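You operate a simulated robot arm through the tools that you are given. There is no shell and no other tool.

Carry out the task below with a simulated robot arm. There is one attempt and no reset: what you move stays moved.

Task
Replace the old job on the green memory card with job 2.
Fine: clear it, then write; put the card back; leave the laptop on.
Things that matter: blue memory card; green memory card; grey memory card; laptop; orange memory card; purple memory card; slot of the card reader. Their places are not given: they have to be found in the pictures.

The check looks at the end state, three seconds after you hand in, the way a careful person would. Anything else that was tipped, shoved, dropped, spilled or broken makes it a failure.

Robot
A 7-joint arm with a two-finger parallel gripper, fixed in place. Base frame: the origin is on the floor under the middle of its stand, x ahead of it, y to its left, z up; the work surface is at about z = 740. Lengths are in mm, angles in degrees, forces in N, time in s.
It reaches about 1247 mm from its shoulder. Its first joint turns from -132.0 to 132.0 degrees. Payload 3.91 kg.
The tool frame sits at the grasp point between the pads (the TCP): z along the fingers, y along the line on which they close. The tips reach 30 mm beyond it. Largest opening 110 mm; finger width 20, thickness 10; the body of the gripper, 48 by 112 mm, starts 55 mm behind the TCP.
Orientation is told as [roll, pitch, yaw] about the base's x, y, z axes, in that order, counted from this pose: with the fingers straight down and closing along the base's y, the tool's x points along the base's -x, its y along +y and its z along -z.

Tools
- The arm moves only by the tool step_arm. Its argument "increments" is a list of rows, each an object of numbers (a shift or turn left out is 0, a gripper value left out holds the last): "dx", "dy", "dz": the shift along the tool's x, y, z in units of 20 mm (1.0 is 20 mm); "ax", "ay", "az": the turn, a rotation vector about the tool's x, y, z in units of 8 degrees (1.0 is 8 degrees); "hand": the closure in counts, from 0 (fully open) to 255 (shut). In form: [{"dx": .., "dy": .., "dz": .., "ax": .., "ay": .., "az": .., "hand": ..}, ...]. A call has 1 to 20 rows; each row shifts and turns the commanded pose from where the row before left it, along the tool's axes as they then stand. A call with a number of a shift or a turn outside -1 to 1 is refused whole. Each row takes 0.2 s and may step no farther than 50 mm and 8.6 degrees from the row before; otherwise, or with a gripper value out of range, the whole call is refused. Where a pose cannot be reached the arm comes as near as it can. A force on the tool above 40 N (or 10 N above the force at the start of the call, whichever is more), or a blocked arm, ends the call early, and 0.2 s more pass. Each finger travels about 108 mm/s and halts on what it meets, pressing with about 45 N; the grip force reading is that of the motor and also rises with nothing between the fingers. The clock runs only during rows and for 0.2 s after the last one: add rows that do not move to give the fingers time. It gives the time, the measured TCP pose, the force on the tool (base axes), the opening and the grip force at its end, in the units of the frame above (readings bear some noise), with the torque about the TCP (base axes, N m) and any sound that the robot's microphone picked up.
- Cameras (640 x 400 px; columns grow to the right, rows downward): "scene" is fixed at [219.6, 649.6, 1474.1]; the picture's right is [0.97, 0.23, 0.00], its down [0.22, -0.95, -0.24] and it looks along [-0.05, 0.23, -0.97] (base axes); focal length 312 px, centre (320, 200). "wrist" rides on the gripper at [72, 17, -103] in the tool frame; the picture's right is [-0.23, 0.97, 0.00], its down [-0.76, -0.18, -0.62] and it looks along [-0.61, -0.14, 0.78] (tool axes); focal length 222 px, centre (320, 200).
- get_image(camera): a new picture of that camera. It takes no simulated time.
- probe_pixels(camera, pixels): for up to 12 pixels [column, row] of the newest picture of that camera ("zoom" is the newest enlarged one), the place [x, y, z] in the base frame of the surface seen there, good to about 2 mm. It takes no simulated time.
- inspect(camera, box): a new picture of the part [left, top, right, bottom] of that camera's present view, enlarged. It takes no simulated time.
- hand_in(): hands the job in; it is judged then, once.

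Unless the task says otherwise, let go and move clear before handing in.

The tools are called after "Request:" as a command line: name --argument value ..., lists and objects as JSON in quotes. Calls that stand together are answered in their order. step_arm: Moves the arm, as the interface text tells. Its arguments: {"type":"object","properties":{"increments":{"type":"array"}},"required":["increments"]} The other tools are called the same way: get_image (camera) takes a picture; probe_pixels (camera, pixels) gives the place of the surface under pixels of a picture; inspect (camera, box) takes an enlarged picture of a part of a camera's view; hand_in () hands the job in.

At the start:

```text
time_s: 0.0
ee_pos: [185.5, 623.1, 966.1]
tcp_rot: [0.0, 0.1, -0.1]
contact_force: [-0.3, -0.4, 0.1]
ft_torque: [-0.01, 0.01, -0.02]
gripper_width: 109.9
grasp_force: 0.1
```

scene: 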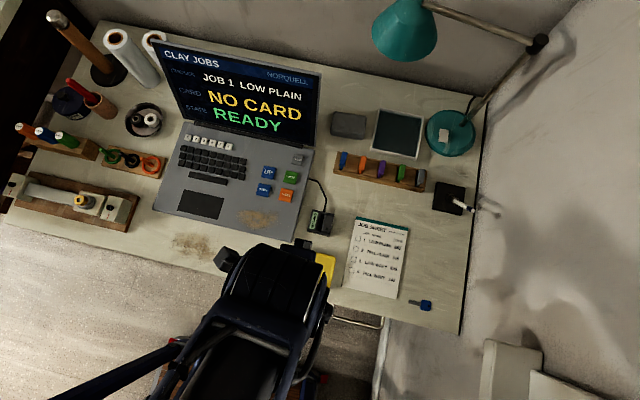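
wrist: 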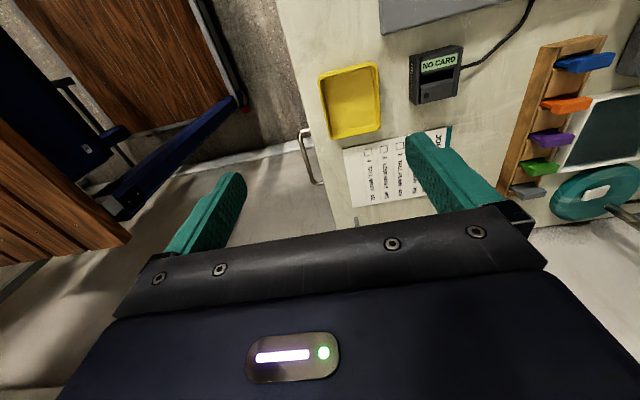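

The scene shows a laptop with "NO CARD / READY" on screen, a card rack near (380,170) and a card reader near (320,222). I'll zoom in on these parts to read them closely.

Request:
inspect --camera "scene" --box '[150, 40, 330, 150]'

Request:
inspect --camera "scene" --box '[150, 120, 320, 240]'

Request:
inspect --camera "scene" --box '[300, 140, 480, 250]'

Request:
inspect --camera "scene" --box '[300, 200, 460, 320]'

```text
3.56 times, centred on (240, 95) of scene
```

zoom: 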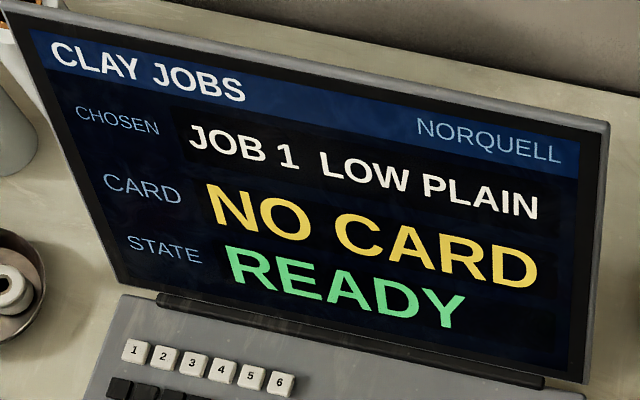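

```text
3.33 times, centred on (235, 180) of scene
```

zoom: 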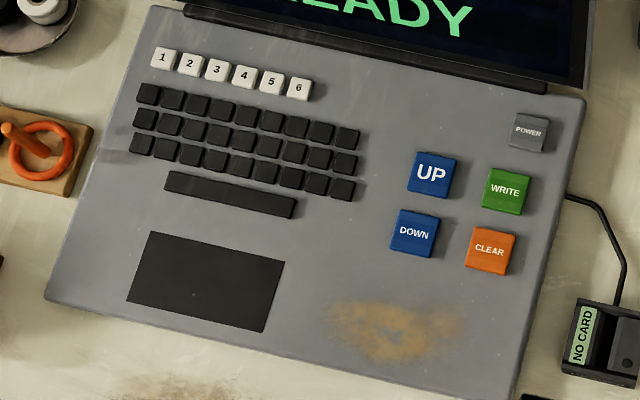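

```text
3.56 times, centred on (390, 195) of scene
```

zoom: 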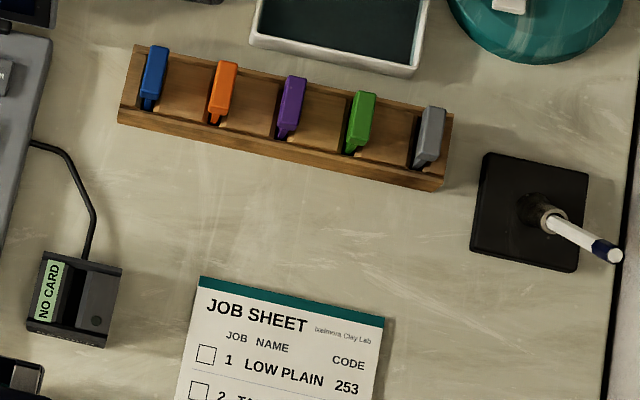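

```text
3.33 times, centred on (380, 260) of scene
```

zoom: 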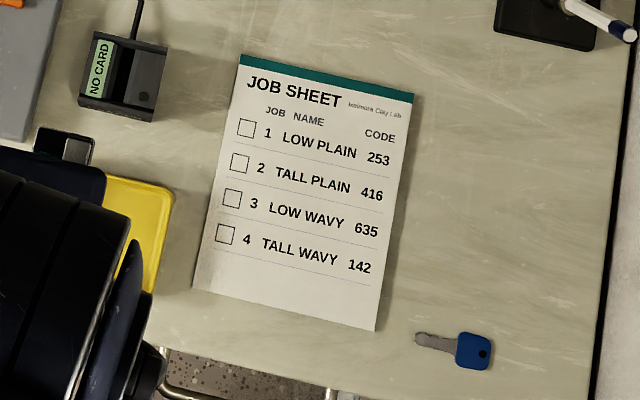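

The job sheet shows job 2 is "TALL PLAIN", code 416. I'll probe the key places in the scene: the rack cards, reader and laptop buttons.

Request:
inspect --camera "scene" --box '[325, 140, 435, 208]'

Request:
probe_pixels --camera "scene" --pixels '[[343, 160], [362, 163], [382, 168], [401, 173], [420, 178], [321, 222], [289, 177], [285, 195], [267, 173], [264, 190], [297, 160], [400, 200]]'

Request:
inspect --camera "wrist" --box '[480, 20, 640, 220]'

Request:
inspect --camera "wrist" --box '[380, 20, 500, 120]'

```text
5.82 times, centred on (380, 174) of scene
```

zoom: 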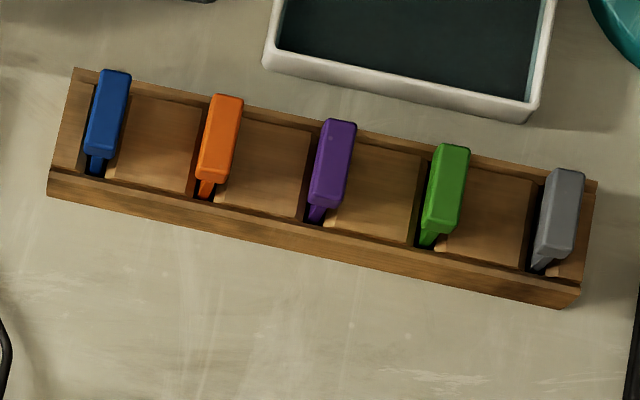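

```text
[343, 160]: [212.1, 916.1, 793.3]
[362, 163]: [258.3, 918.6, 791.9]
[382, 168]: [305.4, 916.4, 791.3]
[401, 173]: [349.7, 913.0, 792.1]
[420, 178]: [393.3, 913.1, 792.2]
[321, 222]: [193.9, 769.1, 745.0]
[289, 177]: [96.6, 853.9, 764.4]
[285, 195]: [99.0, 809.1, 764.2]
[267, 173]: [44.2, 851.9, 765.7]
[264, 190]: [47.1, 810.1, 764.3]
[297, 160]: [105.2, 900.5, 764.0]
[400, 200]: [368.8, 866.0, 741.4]
```

```text
2.00 times, centred on (560, 120) of wrist
```

zoom: 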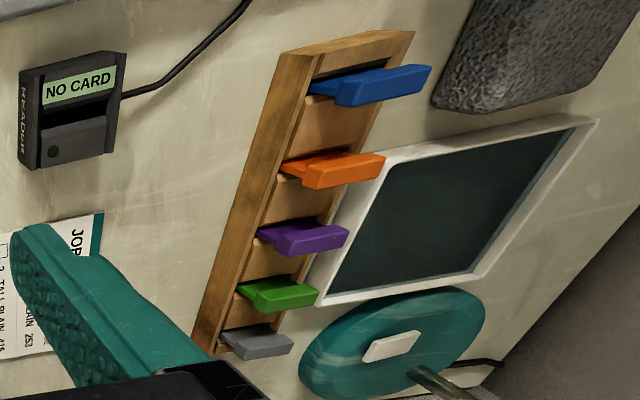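

```text
4.00 times, centred on (440, 70) of wrist
```

zoom: 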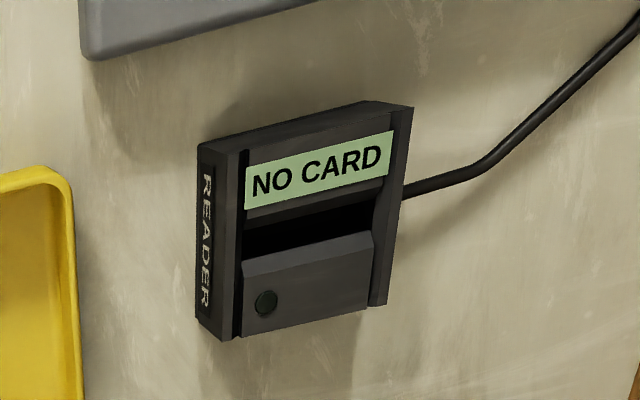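

The card tops sit at z≈792 spaced about 46 mm along x, and the reader slot is near (194, 769). I'll zoom in and probe the rack's green card and the reader more precisely.

Request:
inspect --camera "scene" --box '[384, 155, 432, 195]'

Request:
probe_pixels --camera "zoom" --pixels '[[180, 80], [240, 80], [160, 200], [210, 200], [170, 290], [190, 240], [150, 330], [300, 200], [300, 330], [80, 160], [400, 160], [400, 380]]'

```text
10.00 times, centred on (408, 175) of scene
```

zoom: 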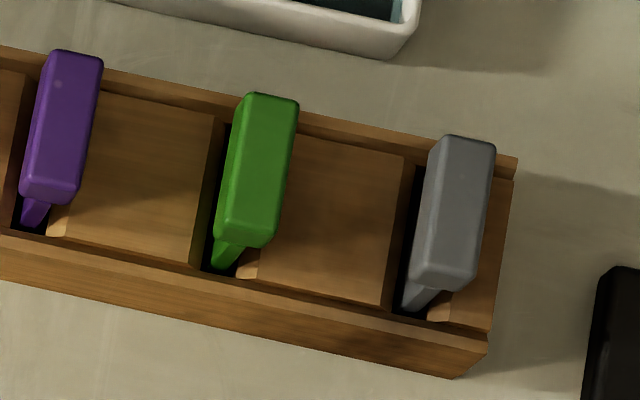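

```text
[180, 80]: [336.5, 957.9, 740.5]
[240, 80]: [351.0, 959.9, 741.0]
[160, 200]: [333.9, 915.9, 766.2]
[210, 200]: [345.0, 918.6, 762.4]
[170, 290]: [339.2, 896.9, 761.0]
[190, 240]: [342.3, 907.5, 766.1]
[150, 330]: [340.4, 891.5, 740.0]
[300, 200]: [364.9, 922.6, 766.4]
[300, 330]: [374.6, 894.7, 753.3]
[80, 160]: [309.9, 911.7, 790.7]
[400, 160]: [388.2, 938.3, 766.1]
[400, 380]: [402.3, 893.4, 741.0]
```

The rack top is at z≈766 and the card tops at z≈792. I'll probe the green card's corners in this same zoom.

Request:
probe_pixels --camera "zoom" --pixels '[[253, 98], [293, 106], [245, 150], [285, 158], [222, 228], [262, 238], [240, 170], [265, 172], [236, 240], [226, 255], [216, 268], [440, 142]]'

Request:
inspect --camera "scene" --box '[300, 205, 348, 245]'

Request:
probe_pixels --camera "zoom" --pixels '[[120, 60], [320, 60], [60, 260], [270, 320], [100, 160], [165, 130], [205, 80], [180, 210], [200, 150], [260, 130], [230, 250], [300, 120]]'

```text
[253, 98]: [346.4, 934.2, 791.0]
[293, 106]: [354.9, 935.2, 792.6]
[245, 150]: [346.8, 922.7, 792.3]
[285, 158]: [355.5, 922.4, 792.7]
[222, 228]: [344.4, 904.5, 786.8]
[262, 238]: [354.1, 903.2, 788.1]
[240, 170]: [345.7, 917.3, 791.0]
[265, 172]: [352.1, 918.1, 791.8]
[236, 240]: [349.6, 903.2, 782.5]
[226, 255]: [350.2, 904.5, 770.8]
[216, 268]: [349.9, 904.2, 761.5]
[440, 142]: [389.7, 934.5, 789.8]
```

```text
10.00 times, centred on (324, 225) of scene
```

zoom: 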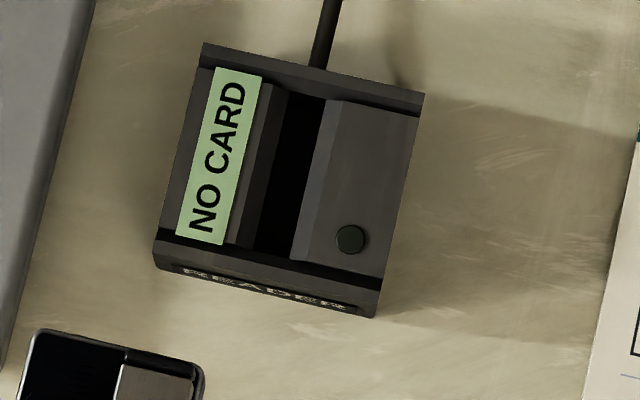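

```text
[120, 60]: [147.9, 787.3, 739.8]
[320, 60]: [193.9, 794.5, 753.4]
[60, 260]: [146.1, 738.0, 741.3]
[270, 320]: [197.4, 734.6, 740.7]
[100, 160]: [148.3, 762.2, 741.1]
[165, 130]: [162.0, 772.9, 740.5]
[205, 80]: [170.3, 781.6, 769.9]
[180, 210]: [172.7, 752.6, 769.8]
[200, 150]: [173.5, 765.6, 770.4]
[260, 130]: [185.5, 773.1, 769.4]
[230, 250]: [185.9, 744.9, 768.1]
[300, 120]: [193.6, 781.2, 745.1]
```

The green handle is about 12 mm thick in x (344–356), 33 mm long in y (903–936) and its top is at z≈792. Next I'll probe the reader's slot edges.

Request:
probe_pixels --camera "zoom" --pixels '[[255, 100], [245, 220], [275, 150], [280, 90], [258, 235], [300, 180], [320, 180], [345, 180], [310, 100], [275, 245], [310, 160], [290, 255]]'

Request:
probe_pixels --camera "zoom" --pixels '[[205, 50], [418, 98], [374, 305], [160, 245], [350, 150], [350, 238], [395, 200], [330, 110], [300, 240], [290, 100], [312, 200], [265, 190]]'

```text
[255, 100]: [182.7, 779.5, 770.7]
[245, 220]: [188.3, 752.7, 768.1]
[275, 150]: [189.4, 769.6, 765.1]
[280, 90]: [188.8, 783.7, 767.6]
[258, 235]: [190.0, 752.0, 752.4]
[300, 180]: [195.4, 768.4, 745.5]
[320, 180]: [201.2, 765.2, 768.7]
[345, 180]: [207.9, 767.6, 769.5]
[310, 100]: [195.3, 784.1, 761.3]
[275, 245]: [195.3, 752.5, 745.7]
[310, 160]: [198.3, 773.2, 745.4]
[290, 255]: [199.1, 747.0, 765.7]
```

```text
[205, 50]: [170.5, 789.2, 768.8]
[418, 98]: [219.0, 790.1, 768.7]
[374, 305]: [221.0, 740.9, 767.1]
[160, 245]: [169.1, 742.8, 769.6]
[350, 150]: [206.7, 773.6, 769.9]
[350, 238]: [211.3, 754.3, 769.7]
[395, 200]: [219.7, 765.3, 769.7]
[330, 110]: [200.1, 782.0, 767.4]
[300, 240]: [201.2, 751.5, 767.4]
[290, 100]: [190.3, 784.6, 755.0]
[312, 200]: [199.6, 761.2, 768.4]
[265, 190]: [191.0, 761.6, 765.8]
```

The reader is axis-aligned at about (195, 767), with its top at z≈770 and slot floor at z≈745. Before moving I'll probe possible obstacles: lamp, laptop screen, keys and pen holder.

Request:
get_image --camera "scene"

Request:
probe_pixels --camera "scene" --pixels '[[405, 30], [375, 45], [435, 50], [485, 20], [538, 43], [500, 80], [475, 110], [455, 120], [155, 40], [320, 75], [305, 150], [490, 209]]'

Request:
probe_pixels --camera "scene" --pixels '[[193, 138], [201, 140], [209, 142], [218, 144], [226, 146], [455, 200], [348, 122], [395, 130], [435, 140], [325, 265], [300, 245], [230, 160]]'

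```text
taken
```

scene: 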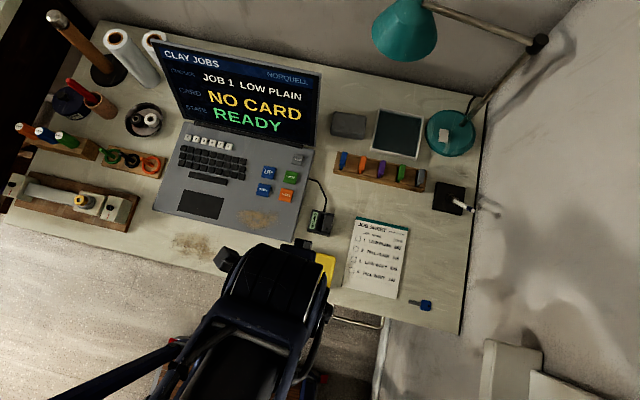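

```text
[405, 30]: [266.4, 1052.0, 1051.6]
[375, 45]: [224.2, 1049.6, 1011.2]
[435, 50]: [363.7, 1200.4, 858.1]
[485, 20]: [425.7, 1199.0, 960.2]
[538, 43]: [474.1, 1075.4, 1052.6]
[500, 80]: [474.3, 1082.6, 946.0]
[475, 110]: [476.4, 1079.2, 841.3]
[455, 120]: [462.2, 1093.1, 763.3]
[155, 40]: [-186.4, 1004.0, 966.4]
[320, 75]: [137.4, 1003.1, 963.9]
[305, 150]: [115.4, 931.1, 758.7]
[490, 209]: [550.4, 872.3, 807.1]
```

```text
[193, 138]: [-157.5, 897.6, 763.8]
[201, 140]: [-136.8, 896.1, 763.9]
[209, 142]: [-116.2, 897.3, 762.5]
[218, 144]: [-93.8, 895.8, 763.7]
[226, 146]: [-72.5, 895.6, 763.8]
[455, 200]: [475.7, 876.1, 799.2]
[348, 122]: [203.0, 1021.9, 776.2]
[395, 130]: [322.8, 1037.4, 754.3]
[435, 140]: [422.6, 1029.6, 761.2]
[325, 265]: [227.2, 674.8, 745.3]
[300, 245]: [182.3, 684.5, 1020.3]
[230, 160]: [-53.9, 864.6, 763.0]
```

The area above the desk is clear up to the lamp head at (225–310, ~1050, z≈1010+), and the cards' long sides run along y. I'll turn the gripper +90° in yaw in place, so that it closes along x, and partly close the fingers.

Request:
step_arm --increments '[{"az": -1, "hand": 176}, {"az": -1}, {"az": -1}, {"az": -1}, {"az": -1}, {"az": -1}, {"az": -1}, {"az": -1}, {"az": -1}, {"az": -1}, {"az": -1}, {"az": -0.26}, {}, {}]'

Request:
get_image --camera "wrist"

```text
time_s: 3.0
ee_pos: [184.8, 622.2, 964.9]
tcp_rot: [0.0, 0.0, 90.1]
contact_force: [0.0, -0.4, -0.6]
ft_torque: [0.02, -0.03, 0.0]
gripper_width: 34.2
grasp_force: 0.1
```

```text
taken
```

wrist: 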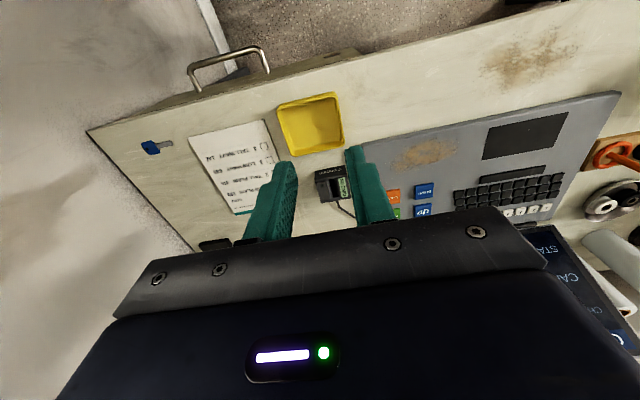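

The yaw is now 90° and the fingers are 34 mm apart. I'll move over the green card to about (350, 919) at z≈905.

Request:
step_arm --increments '[{"dx": -0.99, "dy": -0.55, "dz": 0.2}, {"dx": -0.99, "dy": -0.55, "dz": 0.2}, {"dx": -0.99, "dy": -0.55, "dz": 0.2}, {"dx": -0.99, "dy": -0.55, "dz": 0.2}, {"dx": -0.99, "dy": -0.55, "dz": 0.2}, {"dx": -0.99, "dy": -0.55, "dz": 0.2}, {"dx": -0.99, "dy": -0.55, "dz": 0.2}, {"dx": -0.99, "dy": -0.55, "dz": 0.2}, {"dx": -0.99, "dy": -0.55, "dz": 0.2}, {"dx": -0.99, "dy": -0.55, "dz": 0.2}, {"dx": -0.99, "dy": -0.55, "dz": 0.2}, {"dx": -0.99, "dy": -0.55, "dz": 0.2}, {"dx": -0.99, "dy": -0.55, "dz": 0.2}, {"dx": -0.99, "dy": -0.55, "dz": 0.2}, {"dx": -0.99, "dy": -0.55, "dz": 0.2}, {}, {}]'

Request:
get_image --camera "wrist"

Request:
get_image --camera "scene"

```text
time_s: 6.6
ee_pos: [349.5, 921.8, 904.5]
tcp_rot: [0.0, 0.0, 90.2]
contact_force: [0.1, -1.4, -0.5]
ft_torque: [-0.01, -0.02, -0.04]
gripper_width: 34.1
grasp_force: 0.1
```

```text
taken
```

wrist: 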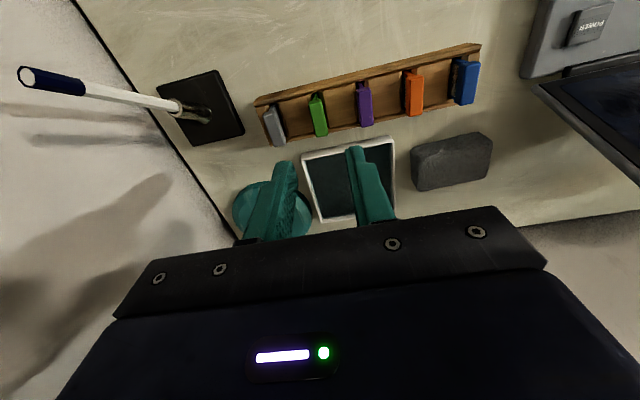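

```text
taken
```

scene: 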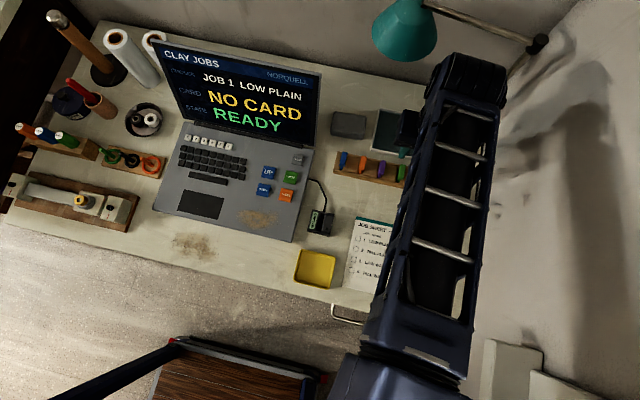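

The wrist view shows the green card at (318,113), with the fingers on either side beyond it. I'll zoom in and measure its position and size from here.

Request:
inspect --camera "wrist" --box '[280, 80, 360, 150]'

```text
5.71 times, centred on (320, 115) of wrist
```

zoom: 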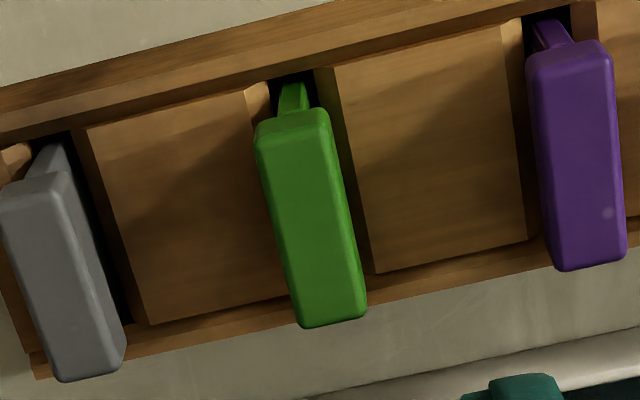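

Request:
probe_pixels --camera "zoom" --pixels '[[265, 145], [320, 138], [270, 200], [335, 195], [290, 290], [350, 280], [305, 320], [360, 312], [295, 85], [292, 105], [285, 130], [300, 220]]'

Request:
probe_pixels --camera "zoom" --pixels '[[290, 125], [300, 240], [350, 240], [250, 90], [325, 70], [380, 270], [150, 320], [85, 130], [290, 60], [310, 100], [278, 100], [340, 110]]'

```text
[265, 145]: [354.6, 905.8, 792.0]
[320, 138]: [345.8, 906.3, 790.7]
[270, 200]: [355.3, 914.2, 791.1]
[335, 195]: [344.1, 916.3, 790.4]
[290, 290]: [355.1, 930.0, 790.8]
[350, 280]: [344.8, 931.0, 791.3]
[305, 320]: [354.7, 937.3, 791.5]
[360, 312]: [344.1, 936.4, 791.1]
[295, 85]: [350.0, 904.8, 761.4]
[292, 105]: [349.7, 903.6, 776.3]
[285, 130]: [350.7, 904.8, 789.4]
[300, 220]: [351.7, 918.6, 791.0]
```

```text
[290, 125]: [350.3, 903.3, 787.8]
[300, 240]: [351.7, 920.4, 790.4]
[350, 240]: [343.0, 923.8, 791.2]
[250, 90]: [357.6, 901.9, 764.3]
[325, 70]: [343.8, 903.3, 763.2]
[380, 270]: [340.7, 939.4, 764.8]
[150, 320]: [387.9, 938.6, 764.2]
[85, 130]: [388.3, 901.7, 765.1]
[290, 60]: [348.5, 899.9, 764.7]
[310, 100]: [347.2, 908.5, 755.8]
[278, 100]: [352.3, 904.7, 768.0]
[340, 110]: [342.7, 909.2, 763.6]
```

The green card is centred at about (350, 920.5), with its top at 791.5 and handle bottom at about 778. I'll descend toward TCP z≈825 and check the alignment.

Request:
step_arm --increments '[{"dx": 0.06, "dy": -0.025, "dz": 0.8}, {"dz": 0.8}, {"dz": 0.8}, {"dz": 0.8}, {"dz": 0.4}, {"dz": 0.3}, {}, {}]'

Request:
get_image --camera "wrist"

Request:
inspect --camera "wrist" --box '[220, 80, 420, 220]'

```text
time_s: 8.4
ee_pos: [349.1, 919.0, 826.9]
tcp_rot: [0.0, 0.0, 90.1]
contact_force: [0.4, 0.5, -0.9]
ft_torque: [0.0, 0.01, 0.0]
gripper_width: 34.1
grasp_force: 0.1
```

```text
taken
```

wrist: 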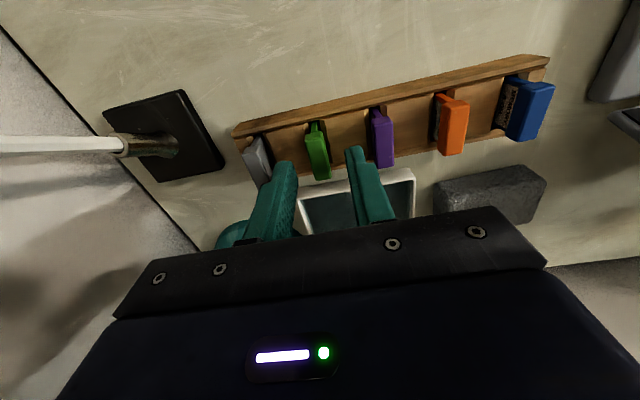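

```text
2.86 times, centred on (320, 150) of wrist
```

zoom: 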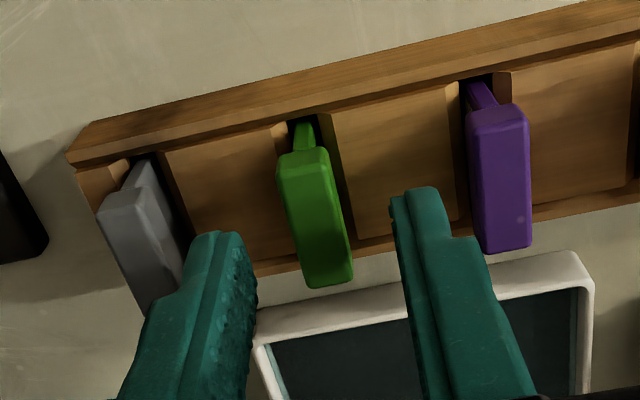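

The fingers straddle the green card with clearance to the purple and grey ones. I'll descend the remaining ~26 mm, so the tips stop just above the rack top.

Request:
step_arm --increments '[{"dx": -0.06, "dy": -0.045, "dz": 0.4}, {"dz": 0.4}, {"dz": 0.3}, {"dz": 0.2}, {}, {}]'

Request:
inspect --camera "wrist" --box '[220, 80, 420, 220]'

```text
time_s: 9.8
ee_pos: [350.6, 920.2, 800.7]
tcp_rot: [0.0, 0.1, 90.1]
contact_force: [0.1, 0.2, -0.6]
ft_torque: [0.01, 0.04, -0.01]
gripper_width: 34.1
grasp_force: 0.1
```

```text
2.86 times, centred on (320, 150) of wrist
```

zoom: 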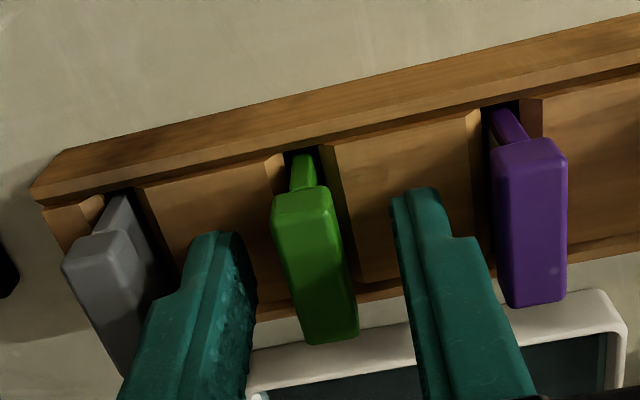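

The pads are level with the green handle and clear of its neighbours. I'll close on it.

Request:
step_arm --increments '[{"hand": 195}, {"hand": 210}, {"hand": 220}, {"hand": 230}, {"hand": 255}, {}, {}]'

Request:
inspect --camera "wrist" --box '[220, 80, 420, 220]'

```text
time_s: 11.4
ee_pos: [349.6, 920.9, 801.7]
tcp_rot: [0.0, 0.0, 90.0]
contact_force: [-0.3, 0.3, 0.7]
ft_torque: [-0.03, -0.03, -0.01]
gripper_width: 10.7
grasp_force: 44.7
```

```text
2.86 times, centred on (320, 150) of wrist
```

zoom: 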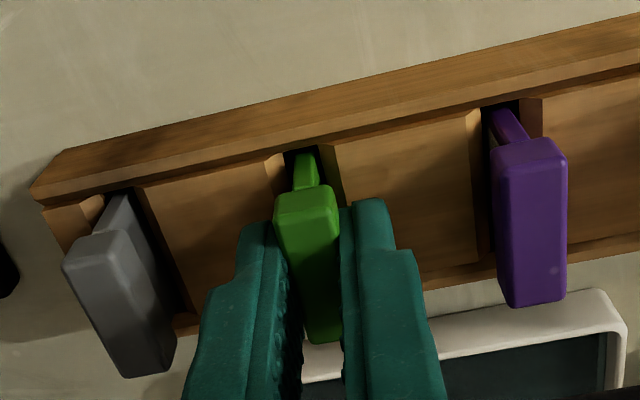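

The green handle is gripped (width 10.7 mm, 44.7 N). I'll lift it straight up by about 100 mm, slowly at first.

Request:
step_arm --increments '[{"dz": -0.25}, {"dz": -0.4}, {"dz": -0.5}, {"dz": -0.6}, {"dz": -0.8}, {"dz": -0.8}, {"dz": -0.8}, {"dz": -0.8}, {}, {}]'

Request:
get_image --camera "wrist"

Request:
inspect --camera "wrist" --box '[220, 80, 420, 220]'

Request:
get_image --camera "scene"

```text
time_s: 13.6
ee_pos: [350.9, 920.2, 898.9]
tcp_rot: [0.0, 0.0, 90.1]
contact_force: [-0.1, 0.1, 0.3]
ft_torque: [0.0, 0.02, -0.01]
gripper_width: 11.0
grasp_force: 44.5
```

```text
taken
```

wrist: 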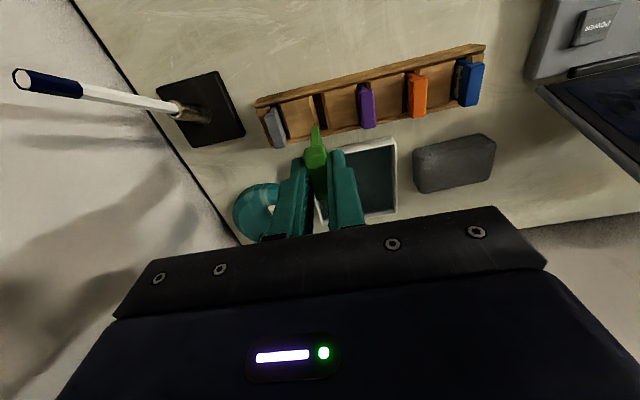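

```text
2.86 times, centred on (320, 150) of wrist
```

zoom: 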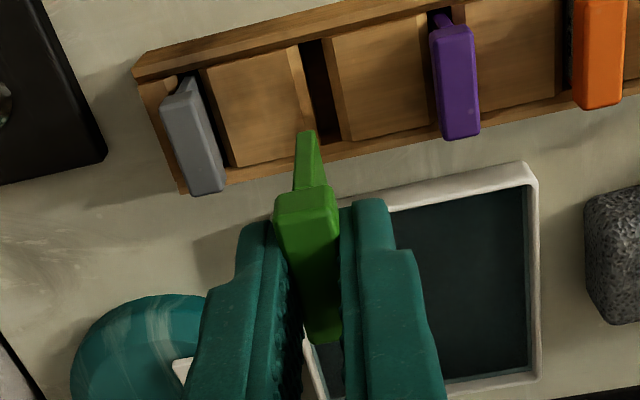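

```text
taken
```

scene: 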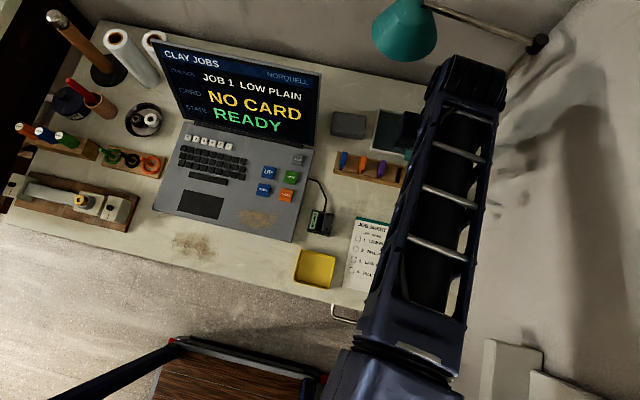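

The card came out cleanly. I'll measure its shape: blade tip at zoom (307,135), handle, and the empty rack slot at (315,90).

Request:
inspect --camera "wrist" --box '[290, 85, 350, 205]'

Request:
inspect --camera "wrist" --box '[280, 85, 370, 145]'

```text
3.33 times, centred on (320, 145) of wrist
```

zoom: 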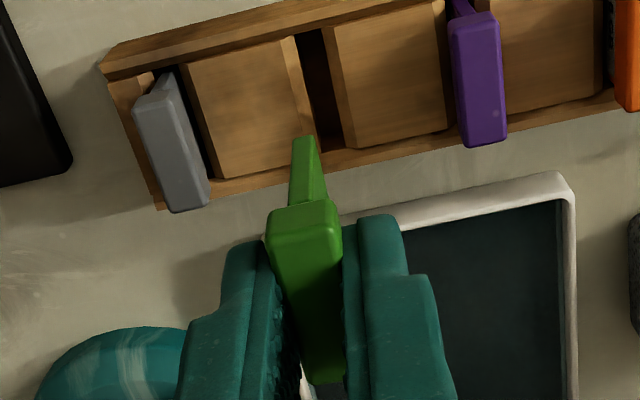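

```text
6.67 times, centred on (325, 115) of wrist
```

zoom: 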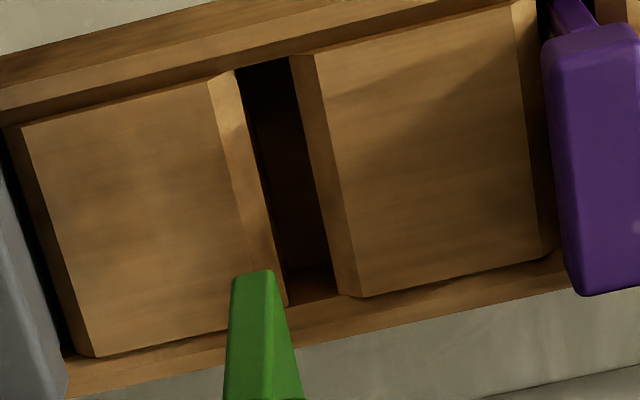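

Request:
probe_pixels --camera "zoom" --pixels '[[255, 275], [238, 285], [272, 282], [235, 340], [282, 340], [232, 395], [295, 395], [240, 75], [288, 62], [290, 290], [335, 285], [285, 180]]'

Request:
probe_pixels --camera "wrist" --pixels '[[316, 126], [316, 135], [316, 142], [312, 152], [318, 152], [315, 160], [320, 170], [310, 165], [318, 145], [322, 190], [314, 128], [326, 158]]'

```text
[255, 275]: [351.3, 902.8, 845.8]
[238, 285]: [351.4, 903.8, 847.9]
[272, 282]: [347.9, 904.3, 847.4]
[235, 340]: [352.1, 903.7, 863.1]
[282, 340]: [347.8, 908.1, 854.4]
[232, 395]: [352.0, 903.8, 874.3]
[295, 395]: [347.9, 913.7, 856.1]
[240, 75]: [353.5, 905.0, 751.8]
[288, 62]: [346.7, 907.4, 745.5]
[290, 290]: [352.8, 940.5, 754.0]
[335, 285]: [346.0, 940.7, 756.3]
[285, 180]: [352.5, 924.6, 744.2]
```

```text
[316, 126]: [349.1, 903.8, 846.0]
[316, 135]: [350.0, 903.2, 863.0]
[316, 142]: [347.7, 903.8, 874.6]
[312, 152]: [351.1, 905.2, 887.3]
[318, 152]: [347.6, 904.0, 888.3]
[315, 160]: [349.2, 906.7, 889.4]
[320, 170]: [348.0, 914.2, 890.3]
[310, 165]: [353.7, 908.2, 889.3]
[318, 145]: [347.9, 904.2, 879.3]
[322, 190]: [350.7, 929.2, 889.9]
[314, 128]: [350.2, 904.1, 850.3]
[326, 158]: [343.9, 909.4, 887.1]
```

The card is about 45 mm tall: its top is 9 mm below the TCP and its blade bottom 53 mm below. I'll carry it at this height to above the reader, near (195, 767).

Request:
step_arm --increments '[{"dx": 0.955, "dy": 0.975}, {"dx": 0.955, "dy": 0.975}, {"dx": 0.955, "dy": 0.975}, {"dx": 0.955, "dy": 0.975}, {"dx": 0.955, "dy": 0.975}, {"dx": 0.955, "dy": 0.975}, {"dx": 0.955, "dy": 0.975}, {"dx": 0.955, "dy": 0.975}, {}, {}, {}]'

Request:
get_image --camera "wrist"

Request:
inspect --camera "wrist" --box '[270, 70, 370, 130]'

```text
time_s: 16.0
ee_pos: [195.7, 767.0, 899.3]
tcp_rot: [0.0, 0.0, 90.1]
contact_force: [-0.8, 0.0, -0.4]
ft_torque: [0.0, 0.01, 0.05]
gripper_width: 10.9
grasp_force: 44.8
```

```text
taken
```

wrist: 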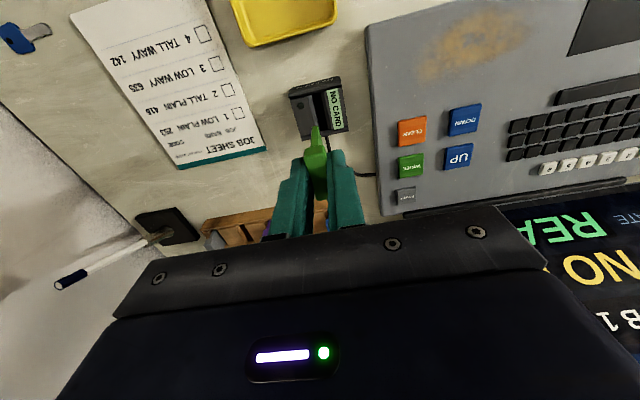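

```text
6.40 times, centred on (320, 100) of wrist
```

zoom: 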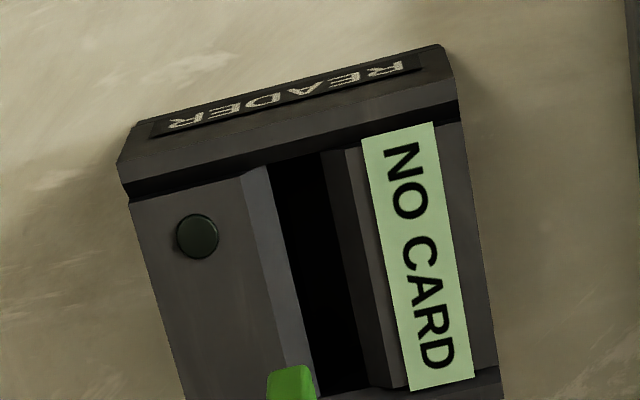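

From here the reader slot is visible at zoom (270–370, 155–390). I'll probe its walls for exact limits in x and y.

Request:
probe_pixels --camera "zoom" --pixels '[[295, 150], [300, 165], [300, 180], [280, 250], [260, 250], [300, 250], [335, 250], [355, 250], [325, 160], [345, 155], [370, 260], [345, 385]]'

Request:
probe_pixels --camera "zoom" --pixels '[[290, 130], [290, 142], [310, 200], [330, 200], [310, 300], [340, 300], [360, 320], [250, 180], [245, 168], [360, 385], [375, 380], [355, 395]]'

```text
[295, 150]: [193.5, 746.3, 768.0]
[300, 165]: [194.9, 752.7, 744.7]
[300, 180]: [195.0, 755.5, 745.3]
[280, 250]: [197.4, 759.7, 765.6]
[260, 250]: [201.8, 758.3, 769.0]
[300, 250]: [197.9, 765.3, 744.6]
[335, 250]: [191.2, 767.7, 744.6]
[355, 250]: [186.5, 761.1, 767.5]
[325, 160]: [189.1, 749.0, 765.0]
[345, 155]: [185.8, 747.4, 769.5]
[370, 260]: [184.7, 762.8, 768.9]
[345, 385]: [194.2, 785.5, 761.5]
```

```text
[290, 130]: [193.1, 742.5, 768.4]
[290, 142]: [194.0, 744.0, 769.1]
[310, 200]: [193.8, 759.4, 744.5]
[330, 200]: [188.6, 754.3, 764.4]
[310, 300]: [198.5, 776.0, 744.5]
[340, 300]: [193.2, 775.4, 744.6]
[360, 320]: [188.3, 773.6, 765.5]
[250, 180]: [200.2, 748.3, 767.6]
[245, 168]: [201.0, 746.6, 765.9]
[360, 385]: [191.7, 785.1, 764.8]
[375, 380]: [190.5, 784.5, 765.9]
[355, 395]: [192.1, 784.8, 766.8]
```

The slot spans roughly x 191–198 and y 747–785 (centre about 194.7, 766), with chamfered sides. I'll nudge y by -1.5 mm and lower until the blade tip is just above the reader.

Request:
step_arm --increments '[{"dx": 0.07, "dz": 0.8}, {"dz": 0.8}, {"dz": 0.8}, {"dz": 0.5}, {"dz": 0.4}, {}, {}, {}]'

Request:
get_image --camera "wrist"

Request:
inspect --camera "wrist" --box '[260, 90, 380, 170]'

Request:
inspect --camera "scene" --box '[280, 190, 370, 250]'

```text
time_s: 17.8
ee_pos: [194.9, 765.6, 832.7]
tcp_rot: [0.0, 0.0, 90.0]
contact_force: [-0.5, -0.3, 0.6]
ft_torque: [-0.01, 0.02, -0.01]
gripper_width: 10.6
grasp_force: 44.2
```

```text
taken
```

wrist: 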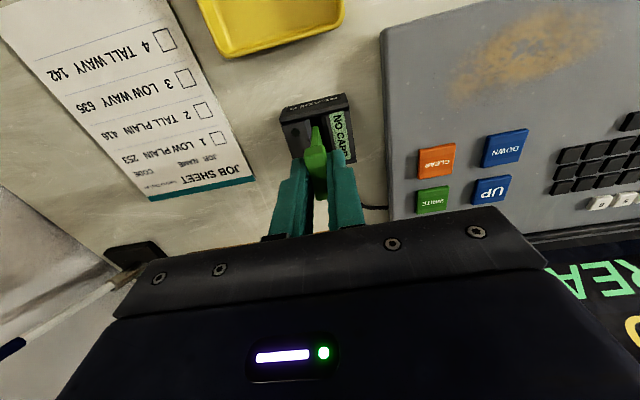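

```text
5.00 times, centred on (320, 130) of wrist
```

zoom: 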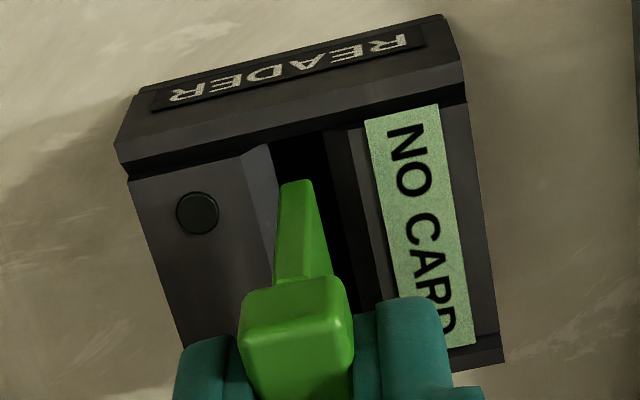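

```text
6.67 times, centred on (325, 220) of scene
```

zoom: 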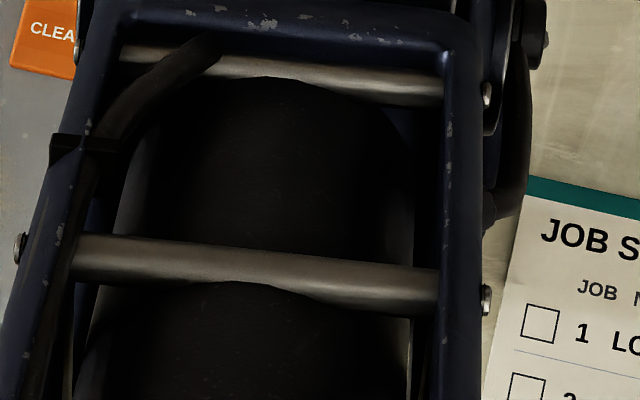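

The blade tip (zoom (295,185)) looks to be above the slot. I'll re-take the wrist zoom to measure the tip against the slot edges.

Request:
inspect --camera "wrist" --box '[260, 90, 380, 170]'

Request:
probe_pixels --camera "zoom" --pixels '[[295, 186], [283, 190], [308, 190], [283, 230], [310, 240], [265, 210], [250, 210], [335, 190], [355, 190], [300, 145], [300, 170], [360, 230]]'

```text
5.00 times, centred on (320, 130) of wrist
```

zoom: 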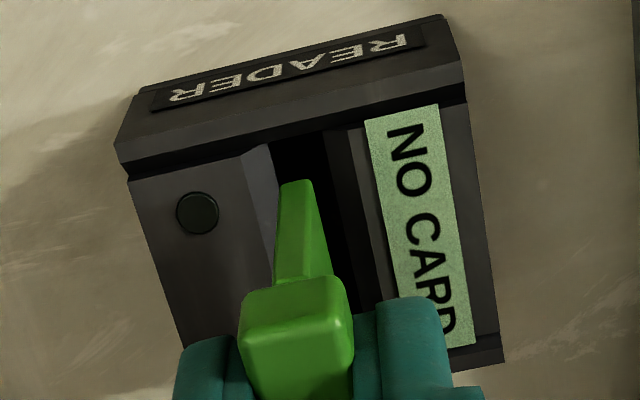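

```text
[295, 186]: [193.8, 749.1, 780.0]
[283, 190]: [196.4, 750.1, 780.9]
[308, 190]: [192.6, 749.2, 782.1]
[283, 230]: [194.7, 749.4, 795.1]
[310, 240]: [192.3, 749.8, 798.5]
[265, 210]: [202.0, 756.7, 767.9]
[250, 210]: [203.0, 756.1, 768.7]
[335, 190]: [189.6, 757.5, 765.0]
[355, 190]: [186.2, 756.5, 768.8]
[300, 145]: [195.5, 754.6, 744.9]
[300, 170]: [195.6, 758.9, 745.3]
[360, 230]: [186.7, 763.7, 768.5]
```

The blade tip is centred at x≈194.4 with its front at y≈749.3, well inside the slot. I'll lower it gently in small steps and watch the force.

Request:
step_arm --increments '[{"dz": 0.3}, {"dz": 0.2}, {"dz": 0.2}, {"dz": 0.2}, {"dz": 0.2}, {}, {}]'

Request:
inspect --camera "wrist" --box '[260, 90, 380, 170]'

```text
time_s: 19.4
ee_pos: [195.1, 766.1, 811.0]
tcp_rot: [-0.1, -0.1, 90.1]
contact_force: [-0.1, 0.0, 0.5]
ft_torque: [0.01, -0.04, -0.02]
gripper_width: 10.5
grasp_force: 44.7
```

```text
5.00 times, centred on (320, 130) of wrist
```

zoom: 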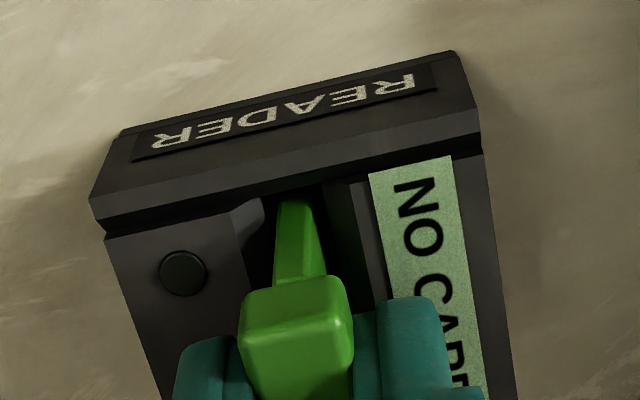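

The blade is about 12 mm into the slot with no contact force. I'll continue down in finer steps.

Request:
step_arm --increments '[{"dz": 0.15}, {"dz": 0.15}, {"dz": 0.1}, {"dz": 0.05}, {}]'

Request:
inspect --camera "wrist" --box '[260, 90, 380, 170]'

Request:
inspect --camera "scene" --box '[150, 40, 330, 150]'

```text
time_s: 20.6
ee_pos: [195.4, 765.8, 803.3]
tcp_rot: [0.1, 0.0, 90.1]
contact_force: [-0.5, 0.0, -0.5]
ft_torque: [0.0, 0.02, -0.05]
gripper_width: 10.6
grasp_force: 45.2
```

```text
5.00 times, centred on (320, 130) of wrist
```

zoom: 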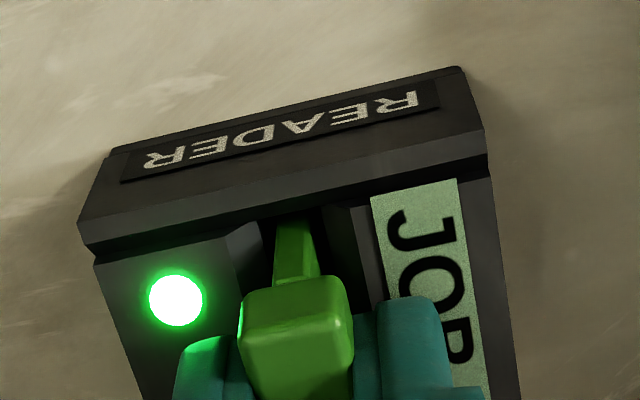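

```text
3.56 times, centred on (240, 95) of scene
```

zoom: 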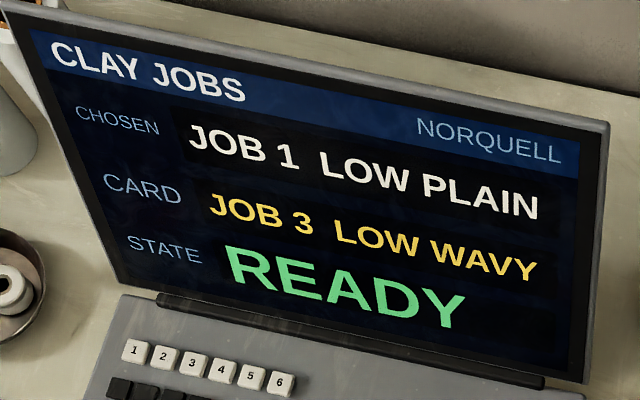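

The reader's light is on and the screen shows the card holds "JOB 3 LOW WAVY". I'll lower 1.5 mm more, then open the fingers a little to release the card.

Request:
step_arm --increments '[{"dz": 0.08}, {}, {"hand": 222}, {"hand": 210}, {"hand": 196}, {}, {}]'

Request:
inspect --camera "wrist" --box '[260, 90, 380, 170]'

Request:
inspect --camera "scene" --box '[150, 40, 330, 150]'

```text
time_s: 22.2
ee_pos: [194.4, 766.9, 801.8]
tcp_rot: [-0.1, -0.1, 90.1]
contact_force: [-0.1, -1.0, -0.1]
ft_torque: [0.01, -0.01, -0.02]
gripper_width: 25.3
grasp_force: 0.1
```

```text
5.00 times, centred on (320, 130) of wrist
```

zoom: 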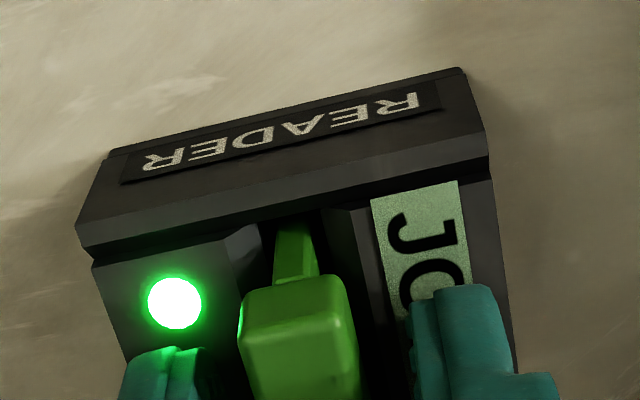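

```text
3.56 times, centred on (240, 95) of scene
```

zoom: 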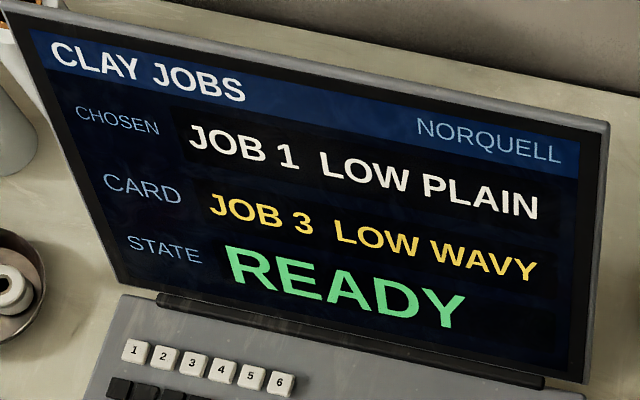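

The card is released and still read as JOB 3. I'll raise straight up by about 80 mm, then close the fingers for key pressing.

Request:
step_arm --increments '[{"dz": -0.3}, {"dz": -0.6}, {"dz": -0.9}, {"dz": -1}, {"dz": -1}, {"hand": 255}, {}, {}]'

Request:
get_image --camera "wrist"

Request:
inspect --camera "scene" --box '[245, 145, 325, 215]'

Request:
probe_pixels --camera "zoom" --pixels '[[160, 250], [300, 250], [380, 250], [330, 330], [320, 180], [340, 180], [160, 160], [180, 200], [420, 90], [200, 300], [350, 370], [100, 330]]'

```text
time_s: 24.0
ee_pos: [196.2, 765.9, 877.6]
tcp_rot: [0.1, -0.1, 90.1]
contact_force: [-0.9, 0.4, -0.3]
ft_torque: [0.01, -0.04, -0.01]
gripper_width: 0.0
grasp_force: 37.6
```

```text
taken
```

wrist: 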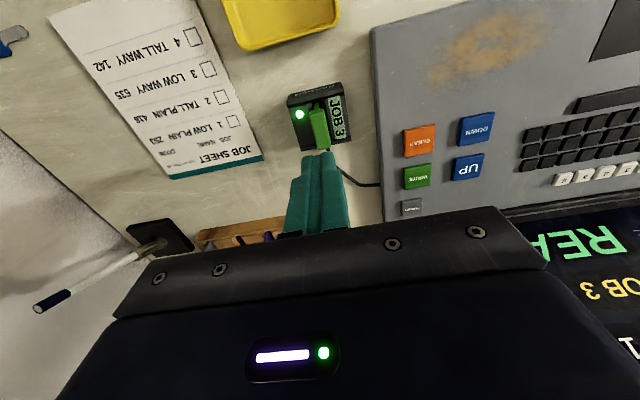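

```text
5.71 times, centred on (285, 180) of scene
```

zoom: 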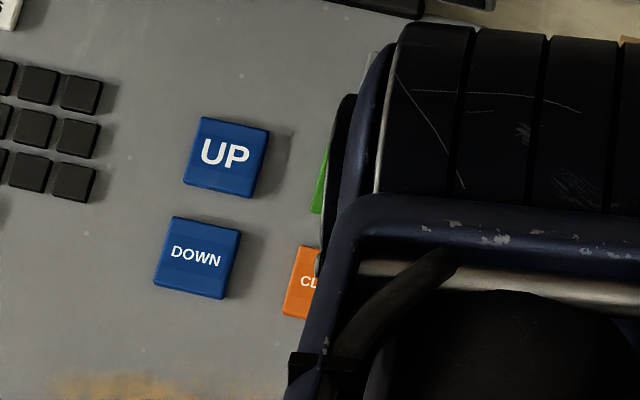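

```text
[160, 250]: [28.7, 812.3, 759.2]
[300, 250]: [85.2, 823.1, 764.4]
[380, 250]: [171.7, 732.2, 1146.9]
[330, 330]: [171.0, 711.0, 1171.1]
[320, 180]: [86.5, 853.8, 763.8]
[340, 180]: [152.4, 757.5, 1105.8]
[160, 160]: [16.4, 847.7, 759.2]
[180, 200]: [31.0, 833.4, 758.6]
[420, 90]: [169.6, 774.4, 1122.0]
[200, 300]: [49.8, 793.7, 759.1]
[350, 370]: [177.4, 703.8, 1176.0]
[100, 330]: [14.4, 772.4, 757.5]
```

The wrist view shows the reader label now reading "JOB 3" and all control keys. I'll zoom in on the keys in the wrist picture to get their exact positions.

Request:
inspect --camera "wrist" --box '[390, 105, 510, 225]'

```text
3.33 times, centred on (450, 165) of wrist
```

zoom: 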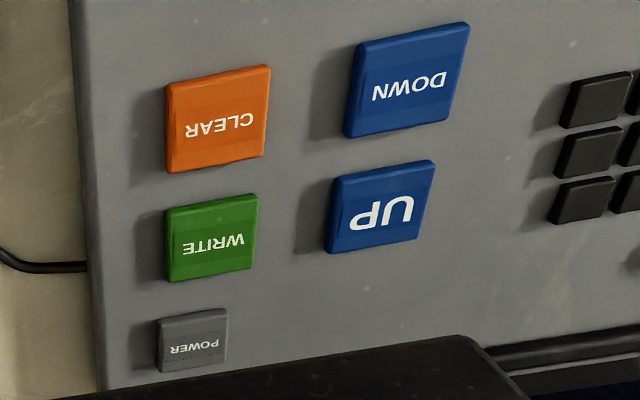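

Request:
probe_pixels --camera "zoom" --pixels '[[173, 88], [264, 72], [260, 155], [173, 168], [172, 212], [254, 199], [250, 265], [172, 278], [364, 48], [465, 28], [445, 122], [352, 132]]'

Request:
probe_pixels --camera "zoom" --pixels '[[340, 182], [432, 165], [418, 238], [332, 250], [165, 322], [225, 312], [222, 360], [163, 370], [300, 150], [215, 120], [212, 240], [385, 205]]'

```text
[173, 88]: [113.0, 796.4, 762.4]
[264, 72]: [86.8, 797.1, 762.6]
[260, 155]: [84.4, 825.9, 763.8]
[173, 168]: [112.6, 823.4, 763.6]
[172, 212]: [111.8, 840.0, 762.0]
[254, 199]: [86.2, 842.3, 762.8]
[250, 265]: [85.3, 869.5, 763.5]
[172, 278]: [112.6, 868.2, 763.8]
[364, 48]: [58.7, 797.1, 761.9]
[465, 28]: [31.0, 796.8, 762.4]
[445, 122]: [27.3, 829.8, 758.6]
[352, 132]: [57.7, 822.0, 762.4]
```

```text
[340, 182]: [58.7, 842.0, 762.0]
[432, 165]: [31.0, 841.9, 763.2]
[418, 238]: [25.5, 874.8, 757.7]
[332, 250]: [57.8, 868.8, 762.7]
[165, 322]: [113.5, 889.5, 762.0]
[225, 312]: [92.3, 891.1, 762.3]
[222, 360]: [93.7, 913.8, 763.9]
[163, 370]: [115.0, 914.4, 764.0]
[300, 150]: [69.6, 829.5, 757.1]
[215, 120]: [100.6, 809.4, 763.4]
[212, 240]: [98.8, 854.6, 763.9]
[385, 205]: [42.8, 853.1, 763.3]
```

CLEAR is centred at (99, 810.5) with its top at z≈763.5, and the tip footprint (about 20×20) fits on the 27 mm key. I'll move above CLEAR.

Request:
step_arm --increments '[{"dx": -0.445, "dy": 0.965}, {"dx": -0.445, "dy": 0.965, "dz": 0.3}, {"dx": -0.445, "dy": 0.965, "dz": 0.6}, {"dx": -0.445, "dy": 0.965, "dz": 0.7}, {"dx": -0.445, "dy": 0.965, "dz": 0.7}, {}, {}]'

Request:
get_image --camera "wrist"

Request:
get_image --camera "scene"

```text
time_s: 25.6
ee_pos: [97.1, 809.6, 831.5]
tcp_rot: [0.1, 0.0, 90.2]
contact_force: [-0.9, -0.7, 0.1]
ft_torque: [0.01, 0.01, 0.01]
gripper_width: 0.0
grasp_force: 37.9
```

```text
taken
```

wrist: 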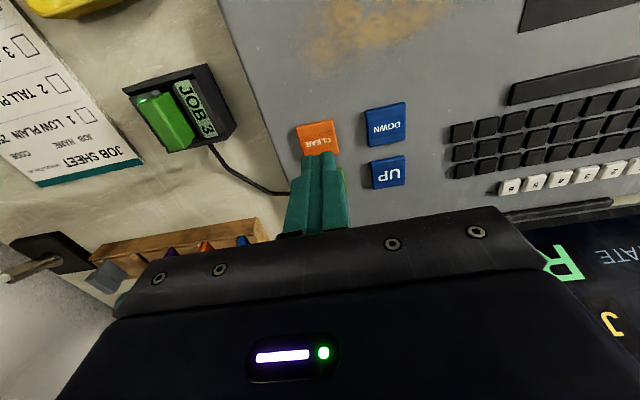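

```text
taken
```

scene: 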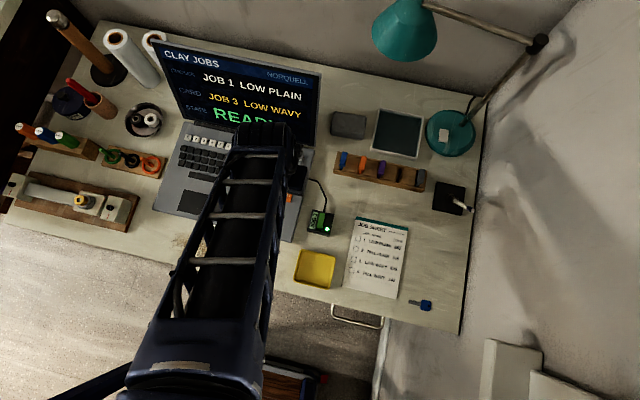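

The tips are above CLEAR at z≈801. I'll descend to just above the key and then press in small steps.

Request:
step_arm --increments '[{"dy": -0.05, "dz": 0.6}, {"dz": 0.6}, {"dz": 0.4}, {}, {"dz": 0.1}, {"dz": 0.1}, {"dz": 0.05}, {}]'

Request:
get_image --camera "scene"

```text
time_s: 27.4
ee_pos: [99.9, 810.2, 794.9]
tcp_rot: [0.0, 0.0, 90.2]
contact_force: [0.4, -0.5, 0.2]
ft_torque: [0.01, 0.01, 0.0]
gripper_width: 0.0
grasp_force: 37.5
```

```text
taken
```

scene: 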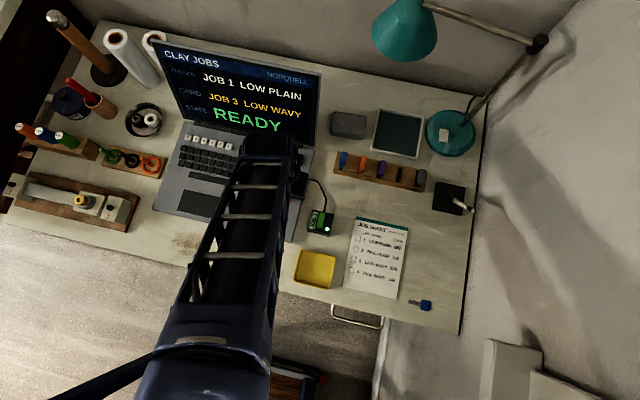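

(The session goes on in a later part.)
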